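You operate a simulated robot arm through the tools that you are given. There is no shell and no other tool. Be economical: measure what you need, move in short steps, check, and stop when the job is done.

You run a simulated two-armed robot. Do the job below in one go: nothing can be reset, and whatever is moved stays where it is left.

TASK
Switch the tester off, take the lamp out onto the deck, dial to FUSE, shut the two open lids.
Fine: off before the lamp comes out. Set down upright: amber lamp.

Only the result counts: the job must be done as asked and must still hold three seconds after the hand-in. Knocking over, shifting, dropping, spilling or breaking anything else fails it. Lids that push on must go on centred and level and be pressed home; caps that screw on are set level and turned clockwise until they are tight.

THE ROBOT
Two 7-joint arms with fingered hands on one trunk, on a base that drives. Base frame: it is fixed to the floor where the robot stands at the start and does not move with it; the origin is under the middle of the robot, x ahead of it, y to its left, z up; the surface under the hand at the start is at about z = 920. Lengths are in mm, angles in degrees, forces in N, time in s.
The left shoulder is at the start at [44, 182, 1249], the right one opposite. With the tool pointing down near the work surface each hand reaches from about 380 to 800 mm from the robot's upright axis, wherever it stands, measured 20 degrees to its own side. Places, roughly: amber lamp [-5250, 2250, 750]; deck of the sorting box [600, -100, 1000]; left box lid [500, -100, 1000]; power switch [500, 0, 1000]; right box lid [500, -200, 1000]; tester dial [500, 100, 1000]. Payload 3.8 kg a hand.
The TCP of each hand is the grasp point between the finger pads, 30 mm short of the fingertips. In the tool frame z runs along the fingers and y along their closing line. Largest opening 104 mm; the body of the gripper starts 35 mm behind the TCP. The gripper is a hand of 4 fingers: y runs from the thumb to the fingers, the wrist lies at [-17, -104, -178] in the tool frame.
Orientation is that of the tool frame in the base frame, as a unit quaternion [x, y, z, w]. With the fingers straight down and the wrist toward the robot, the tool's x, y and z point along [0, 1, 0], [1, 0, 0] and [0, 0, -1] of the base frame.

THE INTERFACE
- The arms move only by the tool play_rows. It takes "left_targets", "right_targets" or both (then of equal length, played together; a hand with none holds still); each is text: rows parted by semicolons, each of 6 numbers parted by spaces: the shift along the tool's x, y, z in mm, then the turn, a rotation vector about the tool's x, y, z in degrees. In form: x y z wx wy wz; .... A call has 1 to 8 rows; each row is the pose to reach, as a shift and turn from the pose commanded when the call began, along the tool's axes at that moment. A row lasts 0.2 s, in which the tool goes at most 50 mm and 8.6 degrees; a call with a longer step from one row to the next is refused whole. A pose out of reach is approached as far as the arm can. The call stops where the force on the tool passes 40 N (or 10 N more than at its start, if that is more) or the arm is blocked; 0.2 s more then pass. In this call time passes only in rows, and 0.2 s behind the last. The reply holds the time, the measured pose of the TCP, the force on the tool along the base axes, the opening and the grip force, in the units named above and with some noise, with the torque about the TCP (base axes, N m) and any sound that the robot's microphone picked up.
- Cameras (640 x 400 px; columns grow to the right, rows downward): "scene" is now at [113.6, -0.7, 1437.8]; the picture's right is [-0.09, -1.00, 0.00], its down [-0.49, 0.04, -0.87] and it looks along [0.86, -0.08, -0.50] (base axes); focal length 274 px, centre (320, 200). "left" rides on the left gripper at [-66, -90, -126] in its tool frame; the picture's right is [-0.78, -0.30, 0.56], its down [0.57, -0.70, 0.42] and it looks along [0.27, 0.65, 0.71] (tool axes); focal length 275 px, centre (320, 200). "right" rides on the right gripper at [66, -90, -126] in its tool frame; the picture's right is [-0.78, 0.30, -0.56], its down [-0.57, -0.70, 0.42] and it looks along [-0.26, 0.65, 0.71] (tool axes); focal length 275 px, centre (320, 200). There is no depth. A picture from a camera that has moved, and an enlarged one, comes with that camera's place and axes in the base frame and with its lens. The place of the scene camera against the robot may be out by one fixed shift of up to 25 mm in any direction.
- get_image(camera): a new picture of that camera. It takes no simulated time.
- raise_lower(by): slides the trunk up (or, below 0, down) by that many mm; the arms and the scene camera ride with it, the base frame stays. It gives what a move gives, with no picture.
- steer(legs): drives the robot by 1 to 6 legs, each [ahead, left, turn to the left] in mm, mm and degrees, along the robot's own axes; the way and the turn of a leg run together, so that a leg with both is an arc; at most 1500 mm and 180 degrees a leg. The arms and the cameras ride along, it lands a little off, and it stops where it bumps. It gives what a move gives.
- move_fingers(index, middle, ring, thumb_bend, thumb_turn, hand): sets how far each is bent, from 0 (flat) to 1 (curled in); at 0.3 the hand is open as for a grip, at 0.7 the pads meet at the TCP. One left out holds its place. A second passes; each finger stops where it meets its share of the squeeze, and holds until it gets a number again. It is the only way to open and close the hand. It gives what a move gives, with no picture; readings hold the bend of each and the force on the fingers (four entries, about 0 where the hand has none), thumb and palm. thumb_turn goes from beside the hand (0) to across from the fingers (1), as for a grip.
- turn_head(pan, tilt): turns the head with the scene camera to pan (to the left, within 86 degrees either way) and tilt (down, from -29 to 69), counted from straight ahead of the robot. It gives what a move gives.
- zoom(camera, box): a new picture of the part [left, top, right, bottom] of that camera's present view, enlarged. It takes no simulated time.
- job_done(): hands the job in; it is judged then, once.

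Work in short steps. Places have to be worked out from the pictures, the camera data and where the tool is seen: move nearer, look again, correct. Check each grasp and each placing, and mend what went wrong. You have 120 turns and 108 pictures in all, those below and enlarged ones among them. Open the grippers and draw the arms clear of the work before you hand the job in, unless the task says otherwise; then end with one line.

The tools are called after "Emit:" by a JSON object that holds its "method" and its "body". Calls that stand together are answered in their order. play_rows: Moves the arms, as the interface text tells. Its arguments: {"type":"object","properties":{"left_targets":{"type":"string"},"right_targets":{"type":"string"}},"required":[]} The other tools are called the same way: raise_lower (by) slides the trunk up or down; move_fingers (index, middle, ring, thumb_bend, thumb_turn, hand) moves the fingers one by one; steer (legs) drives the base; turn_head (pan, tilt) turns the head that bears the scene camera; get_image (camera) takes a picture; zoom (camera, box) takes an enlarged picture of a part of a camera's view; job_done () hands the job in.

At the start:

```text
t: 0.0
left_position: [510.9, 142.7, 1237.6]
left_orientation: [0.707, 0.707, 0.001, 0.0]
left_wrist_force: [0.1, 0.0, -0.1]
left_wrist_torque: [0.02, -0.02, 0.03]
left_finger_gap: 103.5
left_grip_force: 0.1
left_shape: jaw
left_bend: [0.3, 0.3, 0.3, 0.3, 0.97]
left_finger forces: [0.1, 0.0, 0.0, 0.0, 0.0, 0.0]
right_position: [494.0, -335.6, 1329.0]
right_orientation: [0.707, 0.707, 0.001, 0.0]
right_wrist_force: [-1.3, -0.5, 1.1]
right_wrist_torque: [0.0, -0.03, -0.02]
right_finger_gap: 103.5
right_grip_force: 0.1
right_shape: jaw
right_bend: [0.3, 0.3, 0.3, 0.3, 0.97]
right_finger forces: [0.0, 0.1, 0.0, 0.0, 0.1, 0.0]
trunk travel left (down, up): [-400.0, 356.0]
robot x, y, heading: [1.4, -3.3, 0.2]
head pan, tilt: [-5.2, 29.8]
```

scene: 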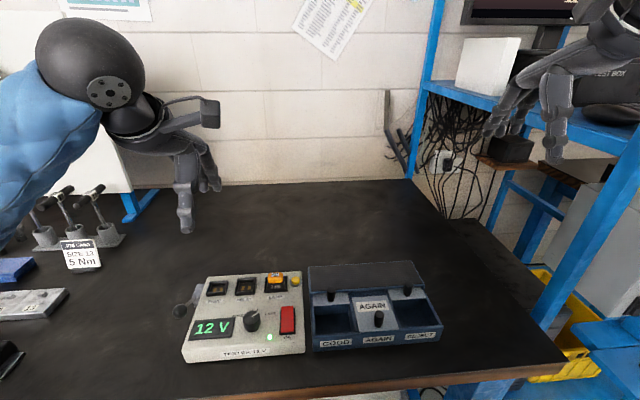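
right: 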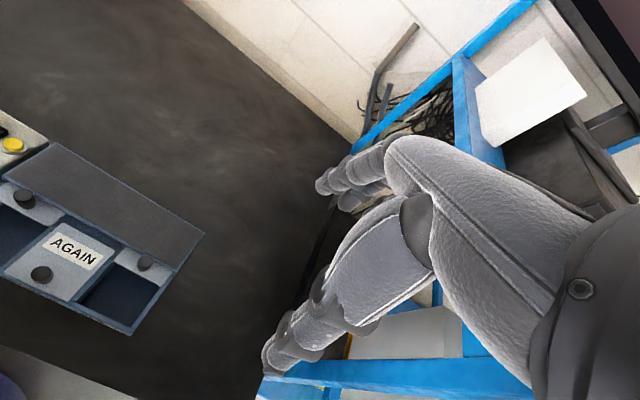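
left: 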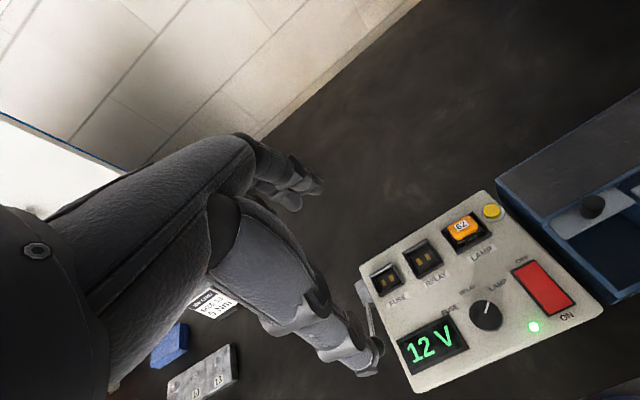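

I'll look closer at the tester and the sorting box first.

Emit:
{"method": "zoom", "body": {"camera": "scene", "box": [160, 240, 460, 380]}}

Emit:
{"method": "zoom", "body": {"camera": "left", "box": [350, 170, 640, 390]}}

```text
2.13 times, centred on (310, 310) of scene
camera zoom: at [113.6, -0.7, 1437.8], right [-0.09, -1.0, 0.0], down [-0.49, 0.04, -0.87], along [0.86, -0.08, -0.5], focal length 585 px, centre (341, -35)
```

zoom: 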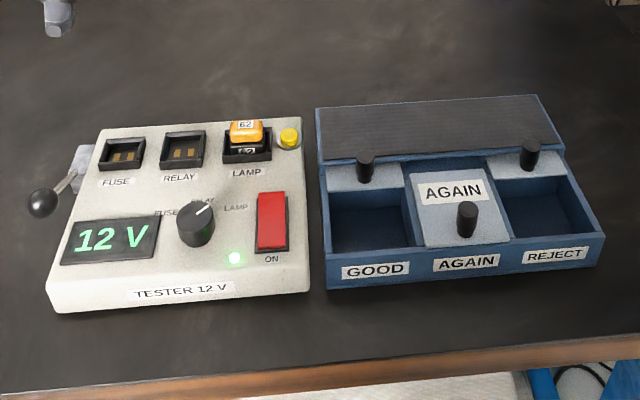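

```text
1.82 times, centred on (495, 280) of left
camera zoom: at [423.4, 77.2, 1363.8], right [-0.3, -0.78, -0.56], down [-0.7, 0.57, -0.42], along [0.65, 0.27, -0.71], focal length 500 px, centre (2, 54)
```

zoom: 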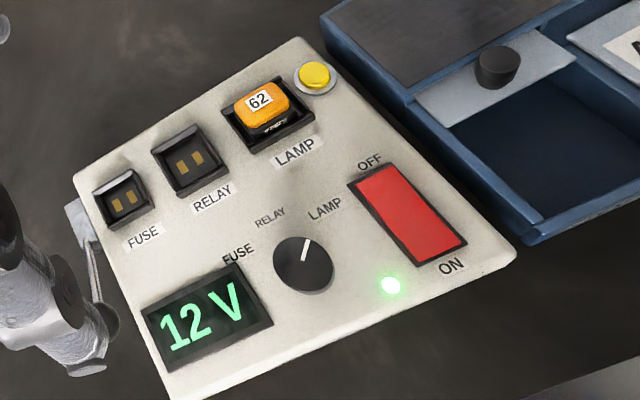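

The lamp (62) sits in the LAMP socket, the dial points at LAMP, the rocker is at ON, and the GOOD and REJECT lids are slid back. I'll shift both hands for second views so I can triangulate.

Emit:
{"method": "play_rows", "body": {"left_targets": "25 -20 0 0 0 0;50 -40 0 0 0 0;75 -60 0 0 0 0;100 -80 0 0 0 0", "right_targets": "40 -10 25 0 0 0;80 -20 50 0 0 0;120 -30 75 0 0 0;150 -40 90 0 0 0"}}

Emit:
{"method": "get_image", "body": {"camera": "left"}}

Emit:
{"method": "get_image", "body": {"camera": "right"}}

```text
t: 1.0
left_position: [432.9, 242.9, 1239.1]
left_orientation: [0.707, 0.707, 0.0, 0.0]
left_wrist_force: [0.7, 0.0, -0.2]
left_wrist_torque: [-0.03, -0.03, 0.02]
left_finger_gap: 103.9
left_grip_force: 0.0
left_shape: jaw
left_bend: [0.3, 0.3, 0.3, 0.3, 0.97]
left_finger forces: [0.0, 0.0, 0.0, 0.0, 0.0, 0.0]
right_position: [453.5, -186.6, 1237.5]
right_orientation: [0.707, 0.707, 0.0, 0.001]
right_wrist_force: [-0.2, -0.5, -0.6]
right_wrist_torque: [-0.02, -0.02, -0.01]
right_finger_gap: 103.9
right_grip_force: 0.0
right_shape: jaw
right_bend: [0.3, 0.3, 0.3, 0.3, 0.97]
right_finger forces: [0.0, 0.0, 0.0, 0.0, 0.0, 0.0]
trunk travel left (down, up): [-400.0, 356.0]
robot x, y, heading: [-1.5, -2.3, 0.2]
head pan, tilt: [-5.2, 29.8]
```

```text
102 pictures are left
camera left: at [344.3, 176.7, 1364.7], right [-0.3, -0.78, -0.56], down [-0.7, 0.57, -0.42], along [0.65, 0.26, -0.71], focal length 275 px, centre (320, 200)
```

left: 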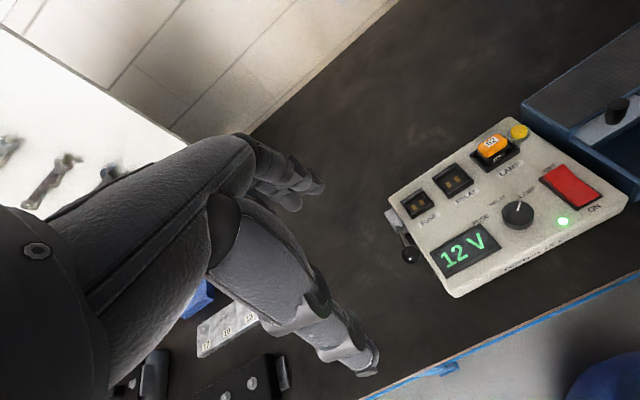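

```text
101 pictures are left
camera right: at [363.9, -120.2, 1362.1], right [0.3, -0.78, 0.56], down [-0.7, -0.57, -0.42], along [0.65, -0.27, -0.71], focal length 275 px, centre (320, 200)
```

right: 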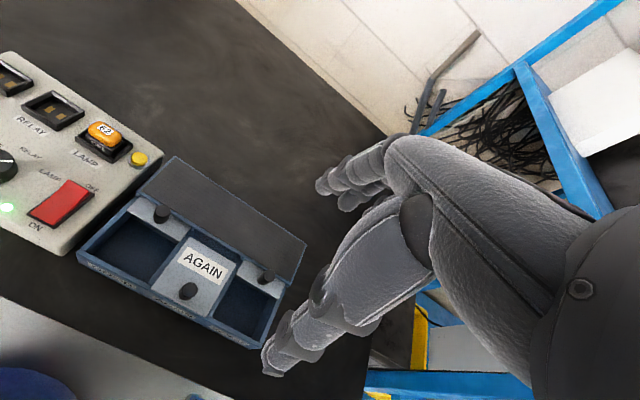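

Triangulated places: lamp top is about (578, 47, 992), the rocker's OFF end about (497, 26, 983), and the dial about (475, 89, 995). The lid knobs are about (517, -67) and (518, -226), with the closed one at x≈453. Next I'll make a pointing finger of the left hand and see where its tip lies.

Emit:
{"method": "move_fingers", "body": {"hand": "left", "index": 0.6, "middle": 1, "ring": 1, "thumb_bend": 0.3, "thumb_turn": 1}}

Emit:
{"method": "get_image", "body": {"camera": "left"}}

Emit:
{"method": "get_image", "body": {"camera": "scene"}}

```text
t: 2.0
left_position: [432.5, 241.2, 1238.9]
left_orientation: [0.707, 0.707, 0.0, 0.001]
left_wrist_force: [0.6, 1.2, -1.0]
left_wrist_torque: [0.0, 0.0, 0.01]
left_finger_gap: 66.1
left_grip_force: 0.0
left_shape: fingers
left_bend: [0.6, 1.0, 1.0, 0.3, 0.97]
left_finger forces: [0.0, 0.0, 0.0, 0.0, 0.0, 0.0]
right_position: [454.7, -187.8, 1237.3]
right_orientation: [0.707, 0.707, -0.001, 0.0]
right_wrist_force: [0.1, -1.2, 0.3]
right_wrist_torque: [0.01, -0.01, 0.0]
right_finger_gap: 103.6
right_grip_force: 0.0
right_shape: jaw
right_bend: [0.3, 0.3, 0.3, 0.3, 0.97]
right_finger forces: [0.0, 0.0, 0.0, 0.0, 0.0, 0.0]
trunk travel left (down, up): [-400.0, 356.0]
robot x, y, heading: [-1.0, -2.3, 0.1]
head pan, tilt: [-5.2, 29.8]
```

```text
100 pictures are left
camera left: at [345.1, 175.4, 1364.8], right [-0.3, -0.78, -0.56], down [-0.7, 0.57, -0.42], along [0.65, 0.27, -0.71], focal length 275 px, centre (320, 200)
```

left: 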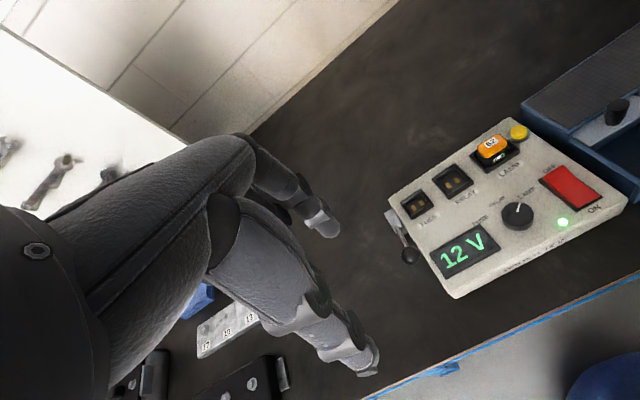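

```text
99 pictures are left
camera scene: at [113.6, -0.8, 1437.8], right [-0.09, -1.0, 0.0], down [-0.49, 0.04, -0.87], along [0.86, -0.08, -0.5], focal length 274 px, centre (320, 200)
```

scene: 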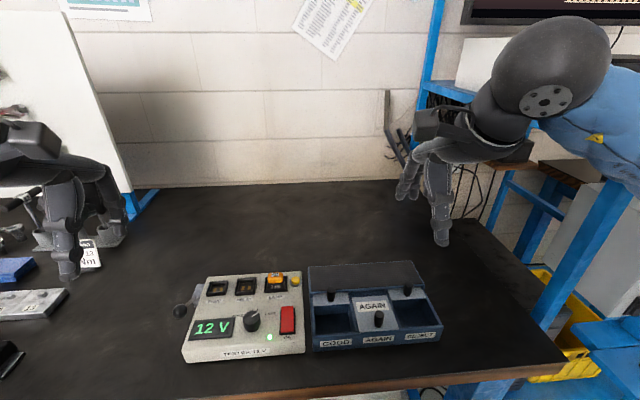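

The index tip seems to lie near tool x≈0, opposite the thumb. I'll pinch index and thumb together, which gives a known tip about 30 mm ahead of the TCP, and check.

Emit:
{"method": "move_fingers", "body": {"hand": "left", "index": 0.7, "thumb_bend": 0.7}}

Emit:
{"method": "zoom", "body": {"camera": "left", "box": [200, 130, 440, 380]}}

```text
t: 3.0
left_position: [433.3, 241.6, 1239.3]
left_orientation: [0.707, 0.707, 0.0, -0.001]
left_wrist_force: [0.3, 0.1, -0.7]
left_wrist_torque: [-0.02, 0.0, 0.02]
left_finger_gap: 3.7
left_grip_force: 0.1
left_shape: fingers
left_bend: [0.7, 1.0, 1.0, 0.7, 1.0]
left_finger forces: [0.0, 0.0, 0.0, 0.0, 0.0, 0.1]
right_position: [454.0, -186.9, 1236.8]
right_orientation: [0.708, 0.707, 0.0, 0.001]
right_wrist_force: [0.5, -0.2, 0.6]
right_wrist_torque: [0.01, -0.02, -0.01]
right_finger_gap: 103.7
right_grip_force: 0.1
right_shape: jaw
right_bend: [0.3, 0.3, 0.3, 0.3, 0.97]
right_finger forces: [0.0, 0.0, 0.0, 0.1, 0.0, 0.0]
trunk travel left (down, up): [-400.0, 356.0]
robot x, y, heading: [2.4, 1.7, -0.1]
head pan, tilt: [-5.2, 29.8]
```

```text
1.60 times, centred on (320, 255) of left
camera zoom: at [345.0, 175.4, 1364.8], right [-0.3, -0.78, -0.56], down [-0.7, 0.57, -0.42], along [0.65, 0.27, -0.71], focal length 440 px, centre (320, 112)
```

zoom: 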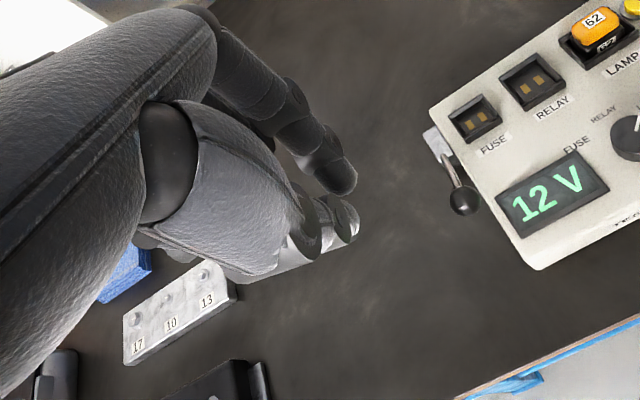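

The pinched tip is near tool (-4, 0, 30). I'll move it above the rocker's OFF end, higher first, with the right hand backing off a little.

Emit:
{"method": "play_rows", "body": {"left_targets": "-30 8 10 0 0 0;-60 16 20 0 0 0;-90 24 35 0 0 0;-120 32 50 0 0 0;-150 42 70 0 0 0;-180 52 90 0 0 0;-200 58 115 0 0 0;-212 62 140 0 0 0", "right_targets": "-20 0 0 0 0 0;-40 0 0 0 0 0;-60 0 0 0 0 0;-80 0 0 0 0 0;-100 0 0 0 0 0;-120 0 0 0 0 0;-120 0 0 0 0 0;-120 0 0 0 0 0"}}

Emit:
{"method": "get_image", "body": {"camera": "left"}}

Emit:
{"method": "get_image", "body": {"camera": "scene"}}

```text
t: 4.8
left_position: [496.5, 30.0, 1097.1]
left_orientation: [0.707, 0.708, 0.001, -0.001]
left_wrist_force: [0.6, 0.5, -0.9]
left_wrist_torque: [0.05, 0.01, 0.0]
left_finger_gap: 3.7
left_grip_force: 0.0
left_shape: fingers
left_bend: [0.7, 1.0, 1.0, 0.7, 1.0]
left_finger forces: [0.0, 0.0, 0.1, 0.0, 0.0, 0.0]
right_position: [453.9, -307.9, 1237.1]
right_orientation: [0.707, 0.707, 0.0, 0.0]
right_wrist_force: [0.0, -0.7, 0.2]
right_wrist_torque: [0.0, -0.02, 0.0]
right_finger_gap: 103.5
right_grip_force: 0.0
right_shape: jaw
right_bend: [0.3, 0.3, 0.3, 0.3, 0.97]
right_finger forces: [0.1, 0.0, 0.0, 0.0, 0.0, 0.0]
trunk travel left (down, up): [-400.0, 356.0]
robot x, y, heading: [0.6, 1.6, -0.1]
head pan, tilt: [-5.2, 29.8]
```

```text
97 pictures are left
camera left: at [408.5, -36.4, 1223.0], right [-0.3, -0.78, -0.56], down [-0.7, 0.57, -0.42], along [0.65, 0.27, -0.71], focal length 275 px, centre (320, 200)
```

left: 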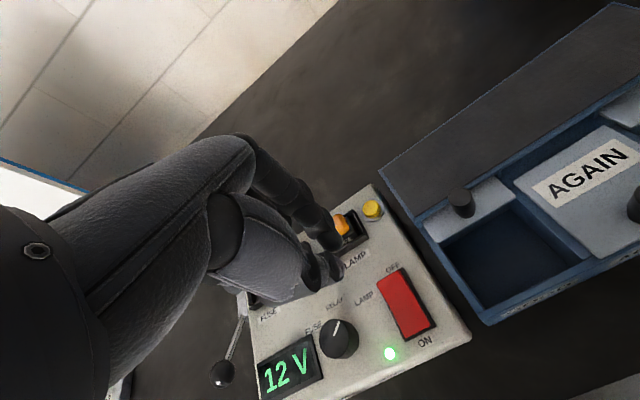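

```text
96 pictures are left
camera scene: at [113.6, -1.4, 1437.8], right [-0.09, -1.0, 0.0], down [-0.49, 0.05, -0.87], along [0.86, -0.08, -0.5], focal length 274 px, centre (320, 200)
```

scene: 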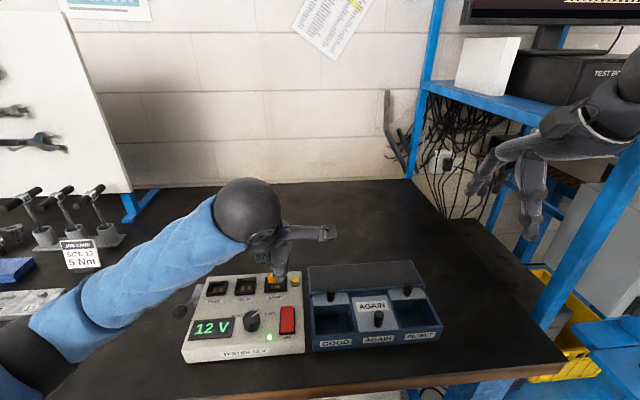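

Refined rocker: it spans x≈455–503 at y≈22. I'll aim the tip at (492, 22) and come down to just above it.

Emit:
{"method": "play_rows", "body": {"left_targets": "-4 -4 25 0 0 0;-4 -4 50 0 0 0;-4 -4 70 0 0 0"}}

Emit:
{"method": "get_image", "body": {"camera": "left"}}

Emit:
{"method": "zoom", "body": {"camera": "scene", "box": [170, 220, 370, 370]}}

```text
t: 5.6
left_position: [489.7, 25.9, 1025.2]
left_orientation: [0.707, 0.707, 0.0, -0.001]
left_wrist_force: [-0.2, 0.2, -0.3]
left_wrist_torque: [0.0, 0.01, -0.02]
left_finger_gap: 3.4
left_grip_force: 0.1
left_shape: fingers
left_bend: [0.7, 1.0, 1.0, 0.7, 1.0]
left_finger forces: [0.0, 0.0, 0.1, 0.1, 0.0, 0.1]
right_position: [453.1, -307.6, 1236.8]
right_orientation: [0.707, 0.708, 0.001, 0.0]
right_wrist_force: [-0.7, 0.5, -0.1]
right_wrist_torque: [0.02, 0.01, 0.01]
right_finger_gap: 103.8
right_grip_force: 0.0
right_shape: jaw
right_bend: [0.3, 0.3, 0.3, 0.3, 0.97]
right_finger forces: [0.0, 0.1, 0.1, 0.0, 0.0, 0.1]
trunk travel left (down, up): [-400.0, 356.0]
robot x, y, heading: [2.6, 1.1, -0.2]
head pan, tilt: [-5.2, 29.8]
```

```text
95 pictures are left
camera left: at [401.1, -38.6, 1150.6], right [-0.3, -0.78, -0.56], down [-0.7, 0.57, -0.42], along [0.65, 0.27, -0.71], focal length 275 px, centre (320, 200)
```

left: 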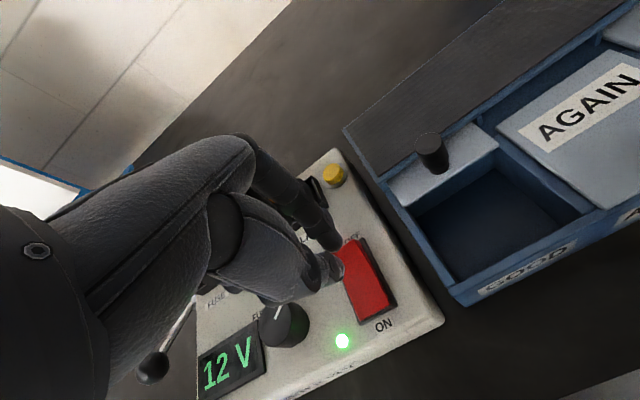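

```text
2.67 times, centred on (270, 295) of scene
camera zoom: at [113.6, -0.9, 1437.8], right [-0.09, -1.0, 0.0], down [-0.49, 0.05, -0.87], along [0.86, -0.08, -0.5], focal length 731 px, centre (453, -53)
```

zoom: 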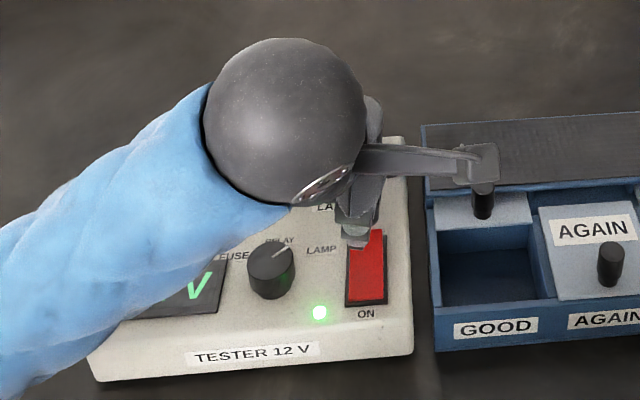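

The tip is about 6 mm left of the rocker's centreline and over its OFF end. I'll correct that and press gently.

Emit:
{"method": "play_rows", "body": {"left_targets": "-6 0 4 0 0 0;-6 0 8 0 0 0;-6 0 11 0 0 0;-6 0 14 0 0 0;-6 0 17 0 0 0;-6 0 20 0 0 0"}}

Emit:
{"method": "zoom", "body": {"camera": "scene", "box": [170, 220, 370, 370]}}

```text
t: 7.0
left_position: [490.0, 21.7, 1008.8]
left_orientation: [0.707, 0.707, 0.001, 0.002]
left_wrist_force: [-1.6, 1.0, 9.9]
left_wrist_torque: [-0.04, 0.16, -0.02]
left_finger_gap: 3.7
left_grip_force: 4.9
left_shape: fingers
left_bend: [0.7, 1.0, 1.0, 0.7, 1.0]
left_finger forces: [0.6, 0.0, 0.0, 0.1, 9.6, 0.1]
right_position: [453.3, -308.3, 1237.9]
right_orientation: [0.707, 0.708, 0.0, 0.0]
right_wrist_force: [1.4, 0.1, 0.3]
right_wrist_torque: [-0.01, -0.02, 0.0]
right_finger_gap: 103.6
right_grip_force: 0.0
right_shape: jaw
right_bend: [0.3, 0.3, 0.3, 0.3, 0.97]
right_finger forces: [0.0, 0.0, 0.0, 0.1, 0.0, 0.0]
trunk travel left (down, up): [-400.0, 356.0]
robot x, y, heading: [4.1, -1.7, -0.0]
head pan, tilt: [-5.2, 29.8]
```

```text
2.67 times, centred on (270, 295) of scene
camera zoom: at [112.3, -0.8, 1438.1], right [-0.09, -1.0, 0.0], down [-0.49, 0.04, -0.87], along [0.86, -0.08, -0.5], focal length 731 px, centre (453, -53)
```

zoom: 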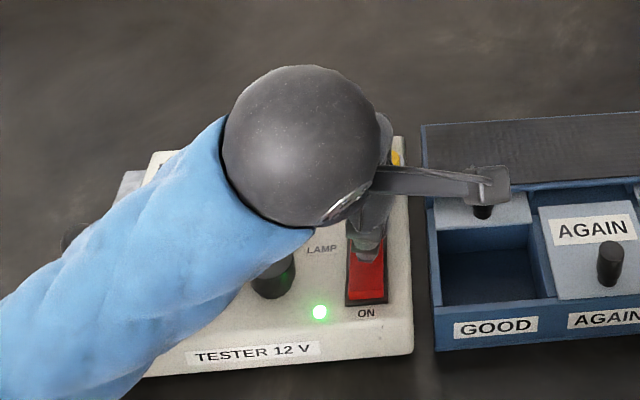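

The thumb tip touches with 10 N but the light is still green, so I'm too near the pivot. I'll lift a bit, go 7 mm toward the OFF end and press harder.

Emit:
{"method": "play_rows", "body": {"left_targets": "0 0 -8 0 0 0;0 7 -8 0 0 0;0 7 -3 0 0 0;0 7 1 0 0 0;0 7 4 0 0 0;0 7 7 0 0 0;0 7 10 0 0 0"}}

Emit:
{"method": "zoom", "body": {"camera": "scene", "box": [170, 220, 370, 370]}}

```text
t: 8.6
left_position: [496.5, 20.1, 1002.7]
left_orientation: [0.707, 0.707, 0.002, 0.005]
left_wrist_force: [-0.5, -0.2, 32.2]
left_wrist_torque: [-0.12, 0.08, -0.02]
left_finger_gap: 0.0
left_grip_force: 17.1
left_shape: fingers
left_bend: [0.68, 1.0, 1.0, 0.74, 1.0]
left_finger forces: [0.0, 0.1, 0.0, 0.0, 33.5, 0.0]
right_position: [450.7, -308.1, 1239.5]
right_orientation: [0.707, 0.707, 0.0, 0.0]
right_wrist_force: [-0.8, -0.3, -0.3]
right_wrist_torque: [0.01, 0.01, 0.01]
right_finger_gap: 103.7
right_grip_force: 0.0
right_shape: jaw
right_bend: [0.3, 0.3, 0.3, 0.3, 0.97]
right_finger forces: [0.0, 0.0, 0.0, 0.0, 0.0, 0.1]
trunk travel left (down, up): [-400.0, 356.0]
robot x, y, heading: [0.8, 2.9, 0.1]
head pan, tilt: [-5.2, 29.8]
```

```text
2.67 times, centred on (270, 295) of scene
camera zoom: at [110.3, -0.8, 1438.5], right [-0.09, -1.0, 0.0], down [-0.49, 0.04, -0.87], along [0.87, -0.08, -0.49], focal length 731 px, centre (453, -53)
```

zoom: 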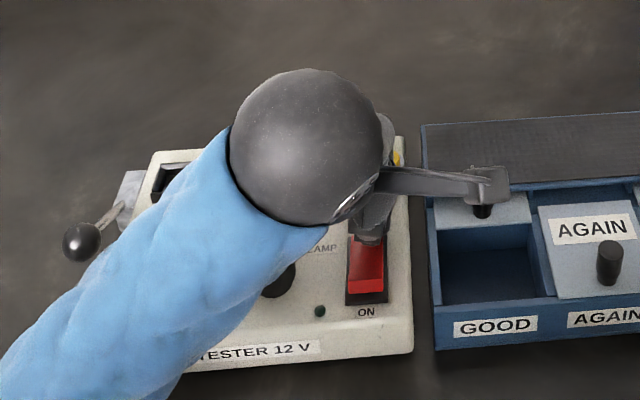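

The light is out: the tester is off. I'll lift away and confirm.

Emit:
{"method": "play_rows", "body": {"left_targets": "0 0 -15 0 0 0;0 0 -45 0 0 0;0 0 -90 0 0 0;20 -20 -130 0 0 0"}}

Emit:
{"method": "move_fingers", "body": {"hand": "left", "index": 0.4, "thumb_bend": 0.4}}

Emit:
{"method": "get_image", "body": {"camera": "left"}}

Emit:
{"method": "get_image", "body": {"camera": "scene"}}

```text
t: 9.6
left_position: [474.8, 41.2, 1125.1]
left_orientation: [0.707, 0.708, -0.001, -0.001]
left_wrist_force: [0.1, -1.3, -0.2]
left_wrist_torque: [-0.04, -0.01, 0.04]
left_finger_gap: 3.2
left_grip_force: 0.1
left_shape: fingers
left_bend: [0.7, 1.0, 1.0, 0.7, 1.0]
left_finger forces: [0.0, 0.0, 0.1, 0.0, 0.0, 0.0]
right_position: [452.0, -306.5, 1239.0]
right_orientation: [0.707, 0.707, 0.0, 0.0]
right_wrist_force: [0.2, 0.3, 0.3]
right_wrist_torque: [-0.01, -0.03, -0.01]
right_finger_gap: 103.8
right_grip_force: 0.0
right_shape: jaw
right_bend: [0.3, 0.3, 0.3, 0.3, 0.97]
right_finger forces: [0.0, 0.1, 0.0, 0.1, 0.0, 0.0]
trunk travel left (down, up): [-400.0, 356.0]
robot x, y, heading: [-0.8, 0.5, 0.0]
head pan, tilt: [-5.2, 29.8]
```

```text
t: 10.6
left_position: [475.4, 41.8, 1125.0]
left_orientation: [0.707, 0.707, 0.0, 0.001]
left_wrist_force: [0.4, 1.3, 0.4]
left_wrist_torque: [0.03, -0.05, 0.0]
left_finger_gap: 79.0
left_grip_force: 0.1
left_shape: fingers
left_bend: [0.4, 1.0, 1.0, 0.4, 0.99]
left_finger forces: [0.0, 0.0, 0.0, 0.1, 0.0, 0.0]
right_position: [453.7, -307.8, 1237.9]
right_orientation: [0.706, 0.708, 0.0, 0.0]
right_wrist_force: [-0.8, 0.2, 0.0]
right_wrist_torque: [0.04, 0.01, 0.02]
right_finger_gap: 103.5
right_grip_force: 0.1
right_shape: jaw
right_bend: [0.3, 0.3, 0.3, 0.3, 0.97]
right_finger forces: [0.1, 0.0, 0.0, 0.0, 0.0, 0.0]
trunk travel left (down, up): [-400.0, 356.0]
robot x, y, heading: [2.3, 0.6, 0.1]
head pan, tilt: [-5.2, 29.8]
```

```text
91 pictures are left
camera left: at [387.8, -25.1, 1250.7], right [-0.3, -0.78, -0.56], down [-0.7, 0.57, -0.42], along [0.65, 0.27, -0.71], focal length 275 px, centre (320, 200)
```

left: 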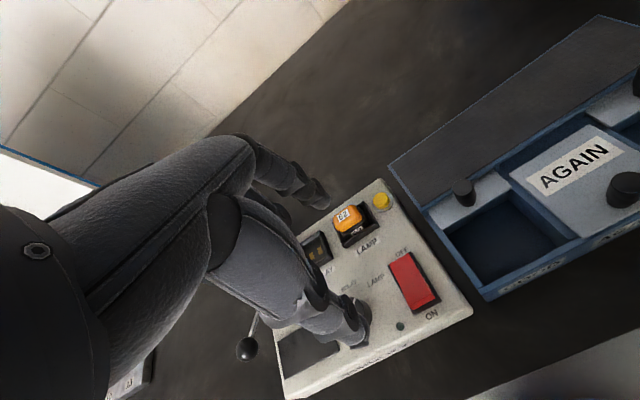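

```text
90 pictures are left
camera scene: at [113.6, -0.9, 1437.8], right [-0.09, -1.0, 0.0], down [-0.49, 0.05, -0.87], along [0.86, -0.08, -0.5], focal length 274 px, centre (320, 200)
```

scene: 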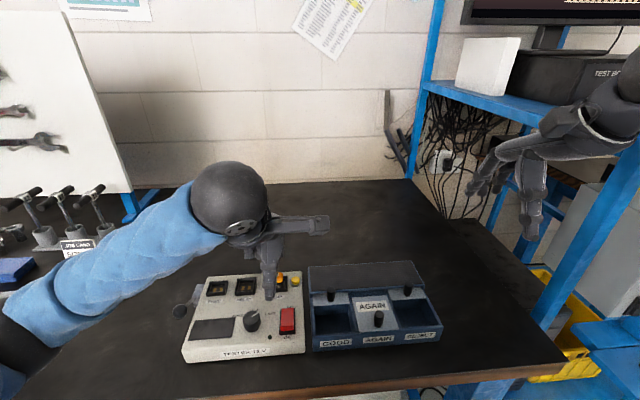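

The display is dark, so the tester is off. Now I'll take a closer look at the lamp, socket, button and lever.

Emit:
{"method": "zoom", "body": {"camera": "left", "box": [290, 170, 450, 280]}}

Emit:
{"method": "zoom", "body": {"camera": "scene", "box": [160, 250, 320, 360]}}

```text
3.64 times, centred on (370, 225) of left
camera zoom: at [387.8, -25.1, 1250.7], right [-0.3, -0.78, -0.56], down [-0.7, 0.57, -0.42], along [0.65, 0.27, -0.71], focal length 1001 px, centre (138, 109)
```

zoom: 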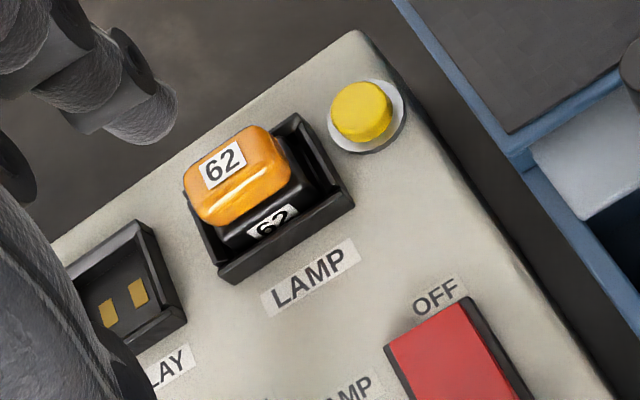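

```text
3.64 times, centred on (240, 305) of scene
camera zoom: at [113.6, -0.9, 1437.8], right [-0.09, -1.0, 0.0], down [-0.49, 0.05, -0.87], along [0.86, -0.08, -0.5], focal length 997 px, centre (611, -182)
```

zoom: 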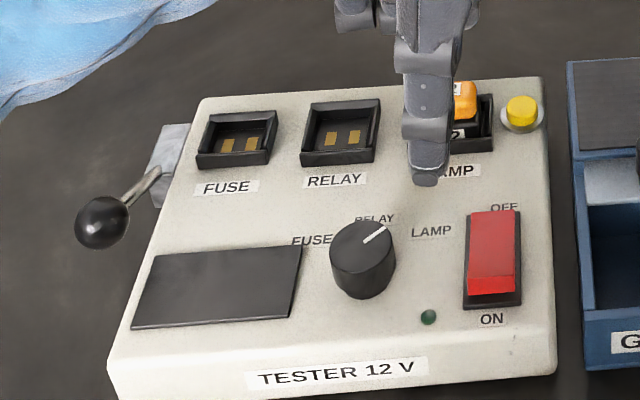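

The lamp cap's top is near (575, 49, 1000), about 30 mm along y by 20 mm along x, so I'll close along x. I'll go above it with the thumb and index straddling it.

Emit:
{"method": "play_rows", "body": {"left_targets": "3 35 0 0 0 0;6 70 0 0 0 0;8 100 0 0 0 0;8 100 30 0 0 0;8 100 65 0 0 0"}}

Emit:
{"method": "move_fingers", "body": {"hand": "left", "index": 0.55, "thumb_bend": 0.55}}

Emit:
{"method": "get_image", "body": {"camera": "left"}}

Emit:
{"method": "zoom", "body": {"camera": "scene", "box": [190, 210, 350, 320]}}

Emit:
{"method": "get_image", "body": {"camera": "right"}}

```text
t: 11.8
left_position: [579.5, 47.3, 1062.5]
left_orientation: [0.707, 0.707, 0.001, 0.001]
left_wrist_force: [0.0, 0.1, 0.0]
left_wrist_torque: [0.04, -0.02, 0.02]
left_finger_gap: 79.1
left_grip_force: 0.1
left_shape: fingers
left_bend: [0.4, 1.0, 1.0, 0.4, 0.99]
left_finger forces: [0.0, 0.0, 0.0, 0.0, 0.0, 0.1]
right_position: [453.9, -308.4, 1237.3]
right_orientation: [0.707, 0.707, 0.001, 0.0]
right_wrist_force: [-0.6, -0.2, -0.6]
right_wrist_torque: [-0.01, 0.01, 0.03]
right_finger_gap: 103.6
right_grip_force: 0.0
right_shape: jaw
right_bend: [0.3, 0.3, 0.3, 0.3, 0.97]
right_finger forces: [0.0, 0.1, 0.1, 0.1, 0.0, 0.0]
trunk travel left (down, up): [-400.0, 356.0]
robot x, y, heading: [-0.1, -0.3, -0.0]
head pan, tilt: [-5.2, 29.8]
```

```text
t: 12.8
left_position: [578.2, 46.2, 1062.7]
left_orientation: [0.707, 0.707, 0.0, 0.001]
left_wrist_force: [0.9, -0.4, 0.1]
left_wrist_torque: [-0.02, 0.0, -0.01]
left_finger_gap: 41.4
left_grip_force: 0.1
left_shape: fingers
left_bend: [0.55, 1.0, 1.0, 0.55, 1.0]
left_finger forces: [0.1, 0.1, 0.0, 0.0, 0.0, 0.1]
right_position: [453.4, -307.5, 1238.2]
right_orientation: [0.707, 0.707, 0.001, 0.0]
right_wrist_force: [0.6, -0.1, -0.5]
right_wrist_torque: [0.01, -0.03, -0.01]
right_finger_gap: 103.6
right_grip_force: 0.1
right_shape: jaw
right_bend: [0.3, 0.3, 0.3, 0.3, 0.97]
right_finger forces: [0.0, 0.0, 0.0, 0.1, 0.0, 0.0]
trunk travel left (down, up): [-400.0, 356.0]
robot x, y, heading: [-2.8, -1.4, -0.1]
head pan, tilt: [-5.2, 29.8]
```

```text
87 pictures are left
camera left: at [489.6, -18.8, 1188.8], right [-0.3, -0.78, -0.56], down [-0.7, 0.57, -0.42], along [0.65, 0.27, -0.71], focal length 275 px, centre (320, 200)
```

left: 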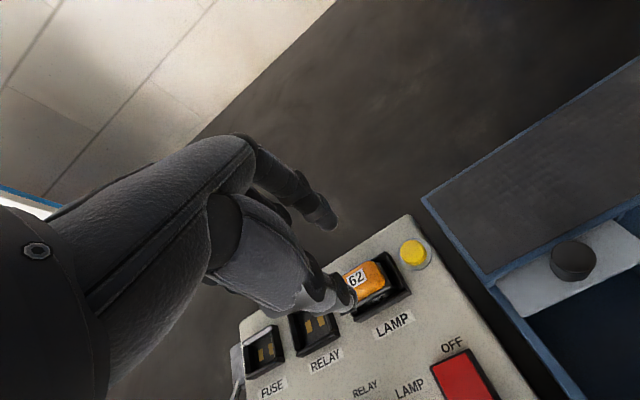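

```text
3.64 times, centred on (270, 265) of scene
camera zoom: at [113.6, -0.8, 1437.8], right [-0.09, -1.0, 0.0], down [-0.49, 0.04, -0.87], along [0.86, -0.08, -0.5], focal length 997 px, centre (502, -36)
```

zoom: 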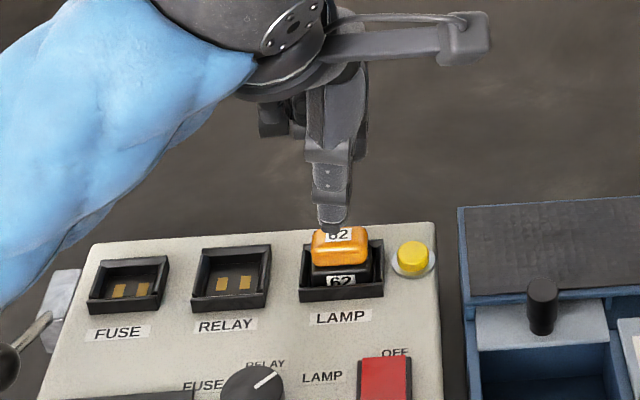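

```text
85 pictures are left
camera right: at [363.4, -241.5, 1362.2], right [0.3, -0.78, 0.56], down [-0.7, -0.57, -0.42], along [0.65, -0.26, -0.71], focal length 275 px, centre (320, 200)
```

right: 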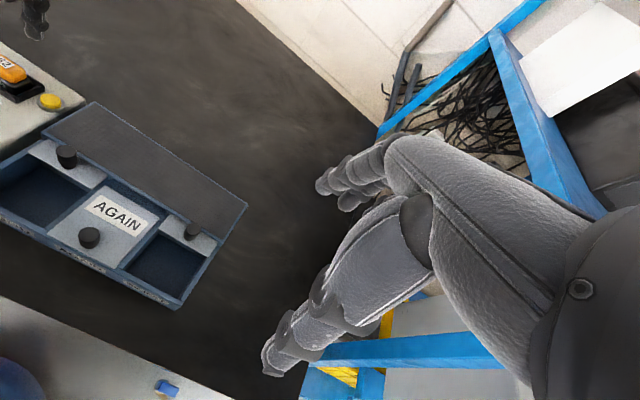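

Thumb and index straddle the lamp, which is confirmed at about (575, 50). I'll go down with a +4 mm y correction.

Emit:
{"method": "play_rows", "body": {"left_targets": "4 0 15 0 0 0;4 0 27 0 0 0;4 0 35 0 0 0;4 0 41 0 0 0;4 0 46 0 0 0"}}

Emit:
{"method": "get_image", "body": {"camera": "left"}}

Emit:
{"method": "zoom", "body": {"camera": "scene", "box": [190, 210, 350, 320]}}

```text
t: 14.0
left_position: [577.3, 52.7, 1018.1]
left_orientation: [0.707, 0.707, 0.001, 0.0]
left_wrist_force: [-0.4, -0.4, 0.5]
left_wrist_torque: [-0.02, -0.03, 0.0]
left_finger_gap: 41.1
left_grip_force: 0.0
left_shape: fingers
left_bend: [0.55, 1.0, 1.0, 0.55, 1.0]
left_finger forces: [0.1, 0.1, 0.0, 0.1, 0.0, 0.1]
right_position: [453.9, -308.8, 1238.1]
right_orientation: [0.707, 0.707, 0.0, 0.0]
right_wrist_force: [-0.5, -0.2, 1.0]
right_wrist_torque: [0.0, -0.02, -0.02]
right_finger_gap: 103.9
right_grip_force: 0.0
right_shape: jaw
right_bend: [0.3, 0.3, 0.3, 0.3, 0.97]
right_finger forces: [0.1, 0.0, 0.1, 0.1, 0.0, 0.0]
trunk travel left (down, up): [-400.0, 356.0]
robot x, y, heading: [0.3, -1.6, -0.2]
head pan, tilt: [-5.2, 29.8]
```

```text
84 pictures are left
camera left: at [488.9, -13.0, 1143.6], right [-0.3, -0.78, -0.56], down [-0.7, 0.57, -0.42], along [0.65, 0.26, -0.71], focal length 275 px, centre (320, 200)
```

left: 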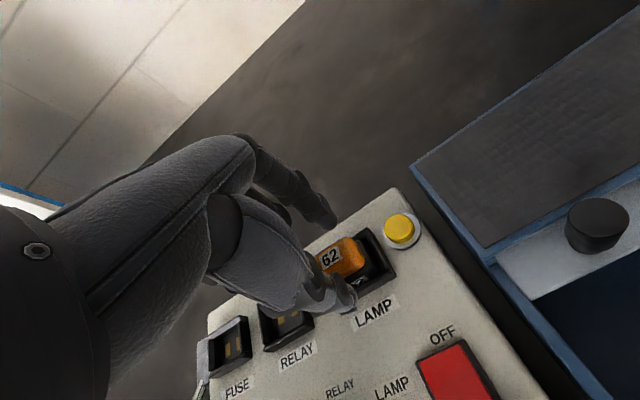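

```text
3.64 times, centred on (270, 265) of scene
camera zoom: at [113.6, -0.8, 1437.8], right [-0.09, -1.0, 0.0], down [-0.49, 0.04, -0.87], along [0.86, -0.08, -0.5], focal length 997 px, centre (502, -36)
```

zoom: 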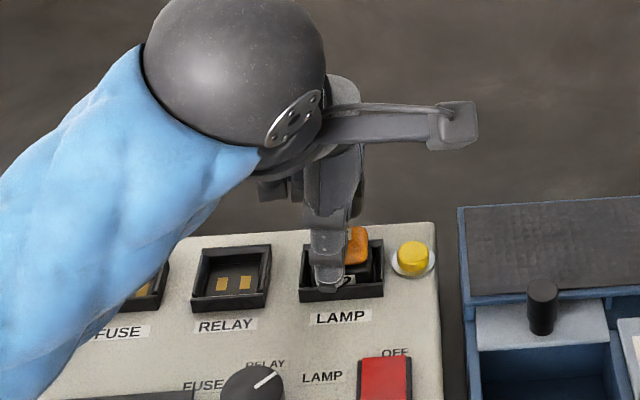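

The thumb is about 6 mm left of the lamp's middle. I'll shift right, come down a little more, then close gently.

Emit:
{"method": "play_rows", "body": {"left_targets": "-6 0 0 0 0 0;-6 0 3 0 0 0;-6 0 6 0 0 0"}}

Emit:
{"method": "move_fingers", "body": {"hand": "left", "index": 0.62, "thumb_bend": 0.62}}

Emit:
{"method": "zoom", "body": {"camera": "left", "box": [240, 150, 440, 330]}}

Emit:
{"method": "zoom", "body": {"camera": "scene", "box": [190, 210, 350, 320]}}

```text
t: 14.8
left_position: [577.1, 47.7, 1011.8]
left_orientation: [0.707, 0.707, 0.0, 0.0]
left_wrist_force: [0.3, -0.9, 0.1]
left_wrist_torque: [-0.04, -0.03, 0.01]
left_finger_gap: 41.2
left_grip_force: 0.0
left_shape: fingers
left_bend: [0.55, 1.0, 1.0, 0.55, 1.0]
left_finger forces: [0.0, 0.0, 0.0, 0.1, 0.0, 0.1]
right_position: [453.6, -308.1, 1238.0]
right_orientation: [0.706, 0.708, 0.0, 0.001]
right_wrist_force: [-0.5, 0.7, -0.3]
right_wrist_torque: [0.02, -0.02, 0.0]
right_finger_gap: 103.5
right_grip_force: 0.1
right_shape: jaw
right_bend: [0.3, 0.3, 0.3, 0.3, 0.97]
right_finger forces: [0.0, 0.0, 0.0, 0.0, 0.0, 0.0]
trunk travel left (down, up): [-400.0, 356.0]
robot x, y, heading: [2.4, -3.4, -0.1]
head pan, tilt: [-5.2, 29.8]
```

```text
t: 15.8
left_position: [578.3, 48.4, 1011.6]
left_orientation: [0.708, 0.706, 0.0, 0.0]
left_wrist_force: [-1.6, -0.6, 0.3]
left_wrist_torque: [0.02, 0.01, -0.04]
left_finger_gap: 25.3
left_grip_force: 0.8
left_shape: fingers
left_bend: [0.62, 1.0, 1.0, 0.61, 1.0]
left_finger forces: [0.3, 0.1, 0.0, 0.0, 1.0, 0.0]
right_position: [454.0, -307.8, 1237.1]
right_orientation: [0.708, 0.707, 0.0, 0.0]
right_wrist_force: [-0.7, 0.1, -0.3]
right_wrist_torque: [-0.01, -0.01, 0.0]
right_finger_gap: 103.7
right_grip_force: 0.2
right_shape: jaw
right_bend: [0.3, 0.3, 0.3, 0.3, 0.97]
right_finger forces: [0.0, 0.0, 0.0, 0.1, 0.1, 0.1]
trunk travel left (down, up): [-400.0, 356.0]
robot x, y, heading: [2.5, -0.3, -0.1]
head pan, tilt: [-5.2, 29.8]
```

```text
2.22 times, centred on (340, 240) of left
camera zoom: at [488.6, -17.9, 1137.1], right [-0.3, -0.78, -0.56], down [-0.7, 0.57, -0.42], along [0.65, 0.27, -0.71], focal length 612 px, centre (276, 111)
```

zoom: 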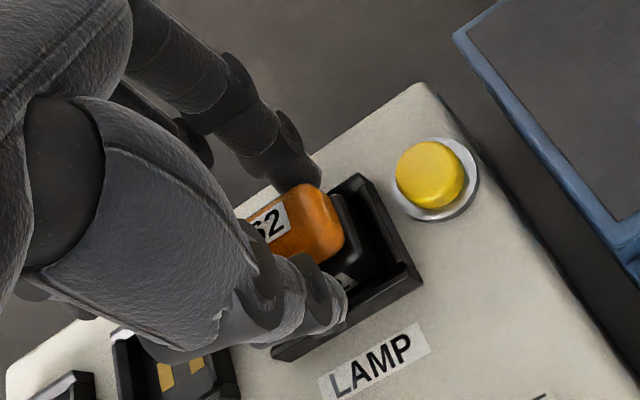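

```text
3.64 times, centred on (270, 265) of scene
camera zoom: at [113.4, -0.8, 1437.8], right [-0.09, -1.0, 0.0], down [-0.49, 0.04, -0.87], along [0.86, -0.08, -0.5], focal length 997 px, centre (502, -36)
```

zoom: 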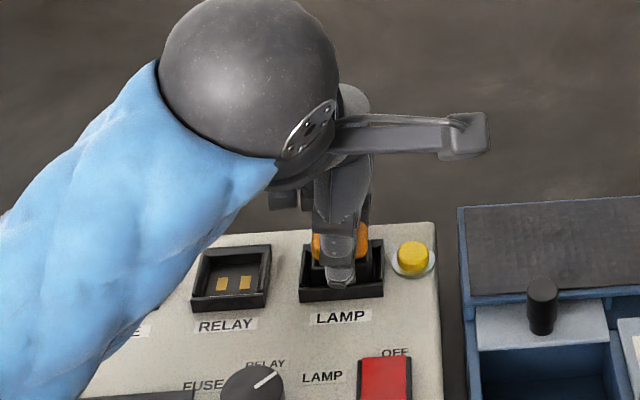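

It is centred and both pads are starting to touch. I'll close firmly now.

Emit:
{"method": "move_fingers", "body": {"hand": "left", "index": 0.75, "thumb_bend": 0.75}}

```text
t: 16.8
left_position: [575.5, 47.8, 1010.6]
left_orientation: [0.707, 0.707, 0.0, 0.0]
left_wrist_force: [-3.2, 0.3, 0.0]
left_wrist_torque: [0.04, 0.13, 0.06]
left_finger_gap: 20.7
left_grip_force: 12.9
left_shape: fingers
left_bend: [0.71, 1.0, 1.0, 0.64, 1.0]
left_finger forces: [10.6, 0.0, 0.0, 0.0, 14.6, 0.0]
right_position: [452.0, -308.5, 1237.5]
right_orientation: [0.707, 0.707, 0.0, 0.0]
right_wrist_force: [-0.2, -1.1, -0.9]
right_wrist_torque: [0.0, -0.01, 0.0]
right_finger_gap: 103.7
right_grip_force: 0.1
right_shape: jaw
right_bend: [0.3, 0.3, 0.3, 0.3, 0.97]
right_finger forces: [0.0, 0.0, 0.0, 0.0, 0.0, 0.0]
trunk travel left (down, up): [-400.0, 356.0]
robot x, y, heading: [-1.7, -1.3, 0.1]
head pan, tilt: [-5.2, 29.8]
```

Gripped with a gap of 20.7 mm at about 13 N. I'll lift straight up in small steps.

Emit:
{"method": "play_rows", "body": {"left_targets": "0 0 -3 0 0 0;0 0 -6 0 0 0;0 0 -10 0 0 0;0 0 -15 0 0 0"}}

Emit:
{"method": "zoom", "body": {"camera": "left", "box": [240, 150, 440, 330]}}

Emit:
{"method": "zoom", "body": {"camera": "scene", "box": [190, 210, 350, 320]}}

```text
t: 17.8
left_position: [578.0, 47.7, 1025.8]
left_orientation: [0.707, 0.707, 0.0, 0.0]
left_wrist_force: [0.2, -0.2, -0.5]
left_wrist_torque: [0.02, 0.01, -0.01]
left_finger_gap: 20.3
left_grip_force: 11.9
left_shape: fingers
left_bend: [0.71, 1.0, 1.0, 0.65, 1.0]
left_finger forces: [12.2, 0.0, 0.0, 0.1, 12.1, 0.0]
right_position: [454.1, -307.6, 1237.1]
right_orientation: [0.707, 0.707, 0.001, 0.0]
right_wrist_force: [0.3, -0.1, -1.0]
right_wrist_torque: [0.0, 0.01, 0.01]
right_finger_gap: 103.6
right_grip_force: 0.1
right_shape: jaw
right_bend: [0.3, 0.3, 0.3, 0.3, 0.97]
right_finger forces: [0.0, 0.0, 0.1, 0.0, 0.1, 0.1]
trunk travel left (down, up): [-400.0, 356.0]
robot x, y, heading: [-1.0, 2.2, 0.1]
head pan, tilt: [-5.2, 29.8]
```

```text
2.22 times, centred on (340, 240) of left
camera zoom: at [488.7, -18.8, 1151.7], right [-0.3, -0.78, -0.56], down [-0.7, 0.57, -0.42], along [0.65, 0.27, -0.71], focal length 612 px, centre (276, 111)
```

zoom: 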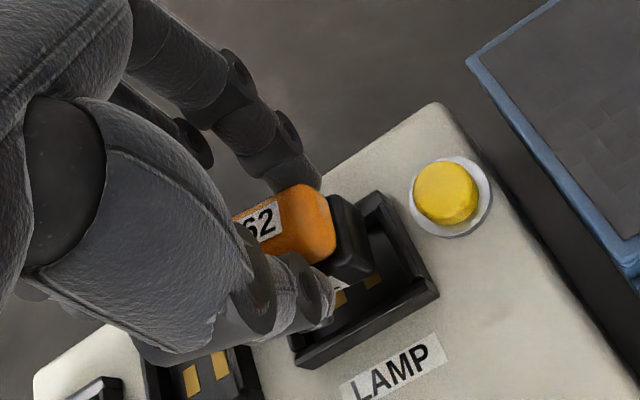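

```text
3.64 times, centred on (270, 265) of scene
camera zoom: at [113.5, -0.8, 1437.8], right [-0.09, -1.0, 0.0], down [-0.49, 0.04, -0.87], along [0.86, -0.08, -0.5], focal length 997 px, centre (502, -36)
```

zoom: 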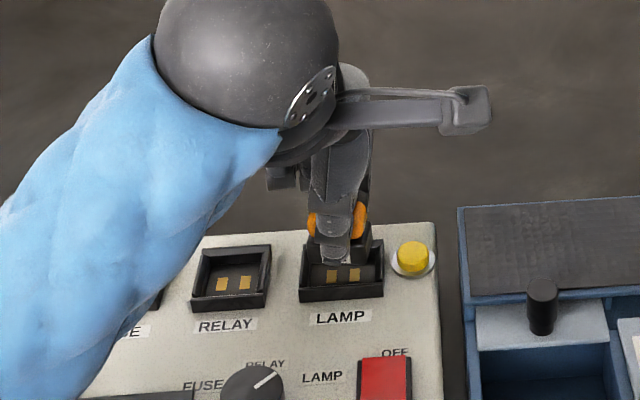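

The lamp is out, upright in the grip. I'll lift it higher and carry it over the deck's left part at about (568, -95).

Emit:
{"method": "play_rows", "body": {"left_targets": "0 0 -25 0 0 0;0 0 -50 0 0 0;-30 -2 -55 0 0 0;-65 -5 -55 0 0 0;-105 -8 -55 0 0 0;-142 -10 -55 0 0 0;-142 -10 -40 0 0 0"}}

Emit:
{"method": "get_image", "body": {"camera": "left"}}

Emit:
{"method": "zoom", "body": {"camera": "scene", "box": [250, 190, 450, 340]}}

Emit:
{"method": "get_image", "body": {"camera": "right"}}

```text
t: 19.4
left_position: [567.6, -95.5, 1065.7]
left_orientation: [0.707, 0.708, 0.0, 0.0]
left_wrist_force: [0.5, 0.1, 0.1]
left_wrist_torque: [0.0, 0.01, 0.02]
left_finger_gap: 20.0
left_grip_force: 12.2
left_shape: fingers
left_bend: [0.71, 1.0, 1.0, 0.65, 1.0]
left_finger forces: [12.1, 0.0, 0.1, 0.0, 12.2, 0.1]
right_position: [455.0, -308.0, 1237.4]
right_orientation: [0.707, 0.707, 0.0, -0.001]
right_wrist_force: [0.2, -0.2, 0.1]
right_wrist_torque: [-0.04, -0.03, 0.0]
right_finger_gap: 103.8
right_grip_force: 0.0
right_shape: jaw
right_bend: [0.3, 0.3, 0.3, 0.3, 0.97]
right_finger forces: [0.0, 0.0, 0.0, 0.0, 0.0, 0.0]
trunk travel left (down, up): [-400.0, 356.0]
robot x, y, heading: [-2.3, 0.3, -0.0]
head pan, tilt: [-5.2, 29.8]
```

```text
78 pictures are left
camera left: at [479.4, -160.9, 1191.5], right [-0.3, -0.78, -0.56], down [-0.7, 0.57, -0.42], along [0.65, 0.27, -0.71], focal length 275 px, centre (320, 200)
```

left: 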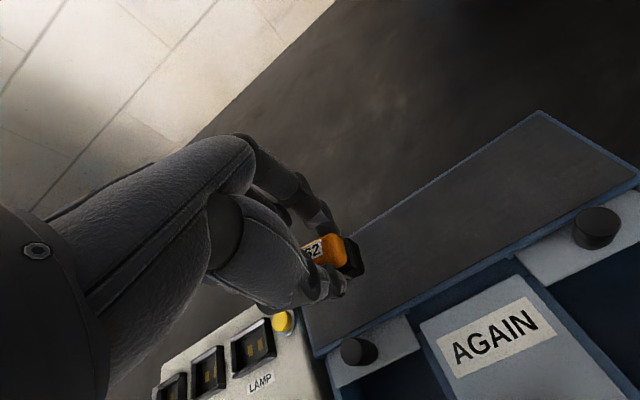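

```text
2.67 times, centred on (350, 265) of scene
camera zoom: at [114.0, 0.0, 1437.8], right [-0.09, -1.0, 0.0], down [-0.49, 0.04, -0.87], along [0.86, -0.08, -0.5], focal length 731 px, centre (240, 27)
```

zoom: 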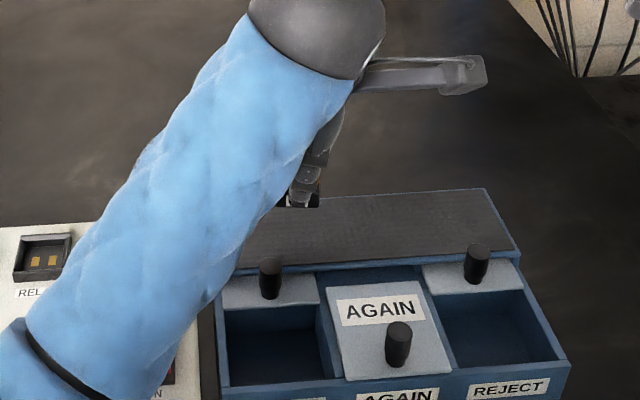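

```text
76 pictures are left
camera right: at [363.9, -240.8, 1362.2], right [0.3, -0.78, 0.56], down [-0.7, -0.57, -0.42], along [0.65, -0.26, -0.71], focal length 275 px, centre (320, 200)
```

right: 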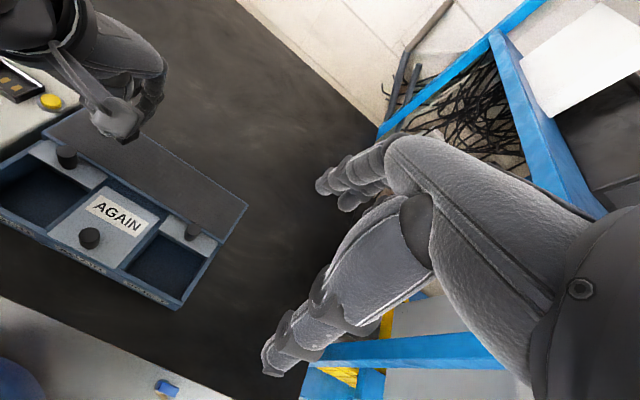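

The lamp is over the deck's left part. I'll lower it in small steps and watch for contact.

Emit:
{"method": "play_rows", "body": {"left_targets": "0 0 10 0 0 0;0 0 20 0 0 0;0 0 28 0 0 0;0 0 34 0 0 0"}}

Emit:
{"method": "zoom", "body": {"camera": "left", "box": [260, 170, 460, 330]}}

Emit:
{"method": "zoom", "body": {"camera": "scene", "box": [290, 220, 390, 300]}}

```text
t: 20.4
left_position: [565.6, -95.2, 1032.3]
left_orientation: [0.707, 0.707, -0.001, -0.001]
left_wrist_force: [0.2, 0.6, -0.3]
left_wrist_torque: [-0.05, 0.02, -0.03]
left_finger_gap: 20.4
left_grip_force: 12.5
left_shape: fingers
left_bend: [0.71, 1.0, 1.0, 0.65, 1.0]
left_finger forces: [12.1, 0.0, 0.0, 0.1, 12.2, 0.0]
right_position: [454.7, -308.4, 1237.4]
right_orientation: [0.707, 0.707, 0.0, -0.001]
right_wrist_force: [-1.2, 0.6, -0.3]
right_wrist_torque: [-0.05, 0.02, 0.06]
right_finger_gap: 103.6
right_grip_force: 0.2
right_shape: jaw
right_bend: [0.3, 0.3, 0.3, 0.3, 0.97]
right_finger forces: [0.1, 0.0, 0.0, 0.0, 0.0, 0.0]
trunk travel left (down, up): [-400.0, 356.0]
robot x, y, heading: [0.1, 1.8, -0.1]
head pan, tilt: [-5.2, 29.8]
```

```text
2.50 times, centred on (360, 250) of left
camera zoom: at [478.1, -160.7, 1158.1], right [-0.3, -0.78, -0.56], down [-0.7, 0.57, -0.42], along [0.65, 0.27, -0.71], focal length 688 px, centre (220, 75)
```

zoom: 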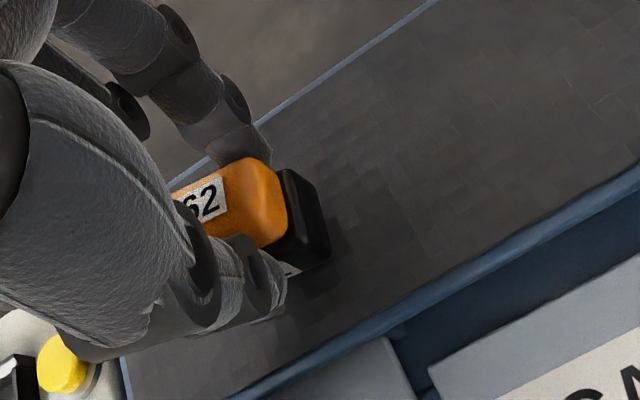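

```text
5.00 times, centred on (340, 260) of scene
camera zoom: at [113.5, -1.0, 1437.8], right [-0.09, -1.0, 0.0], down [-0.49, 0.05, -0.87], along [0.86, -0.08, -0.5], focal length 1371 px, centre (220, -100)
```

zoom: 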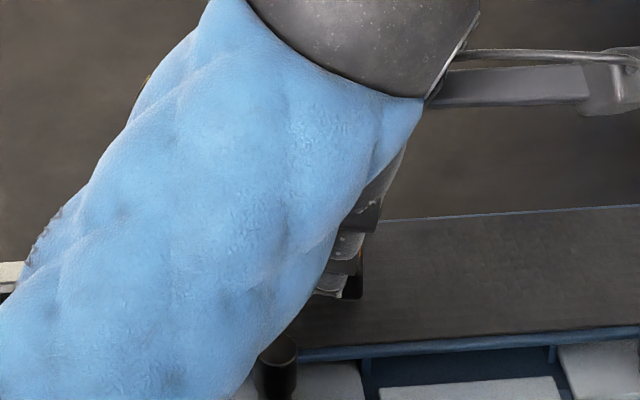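

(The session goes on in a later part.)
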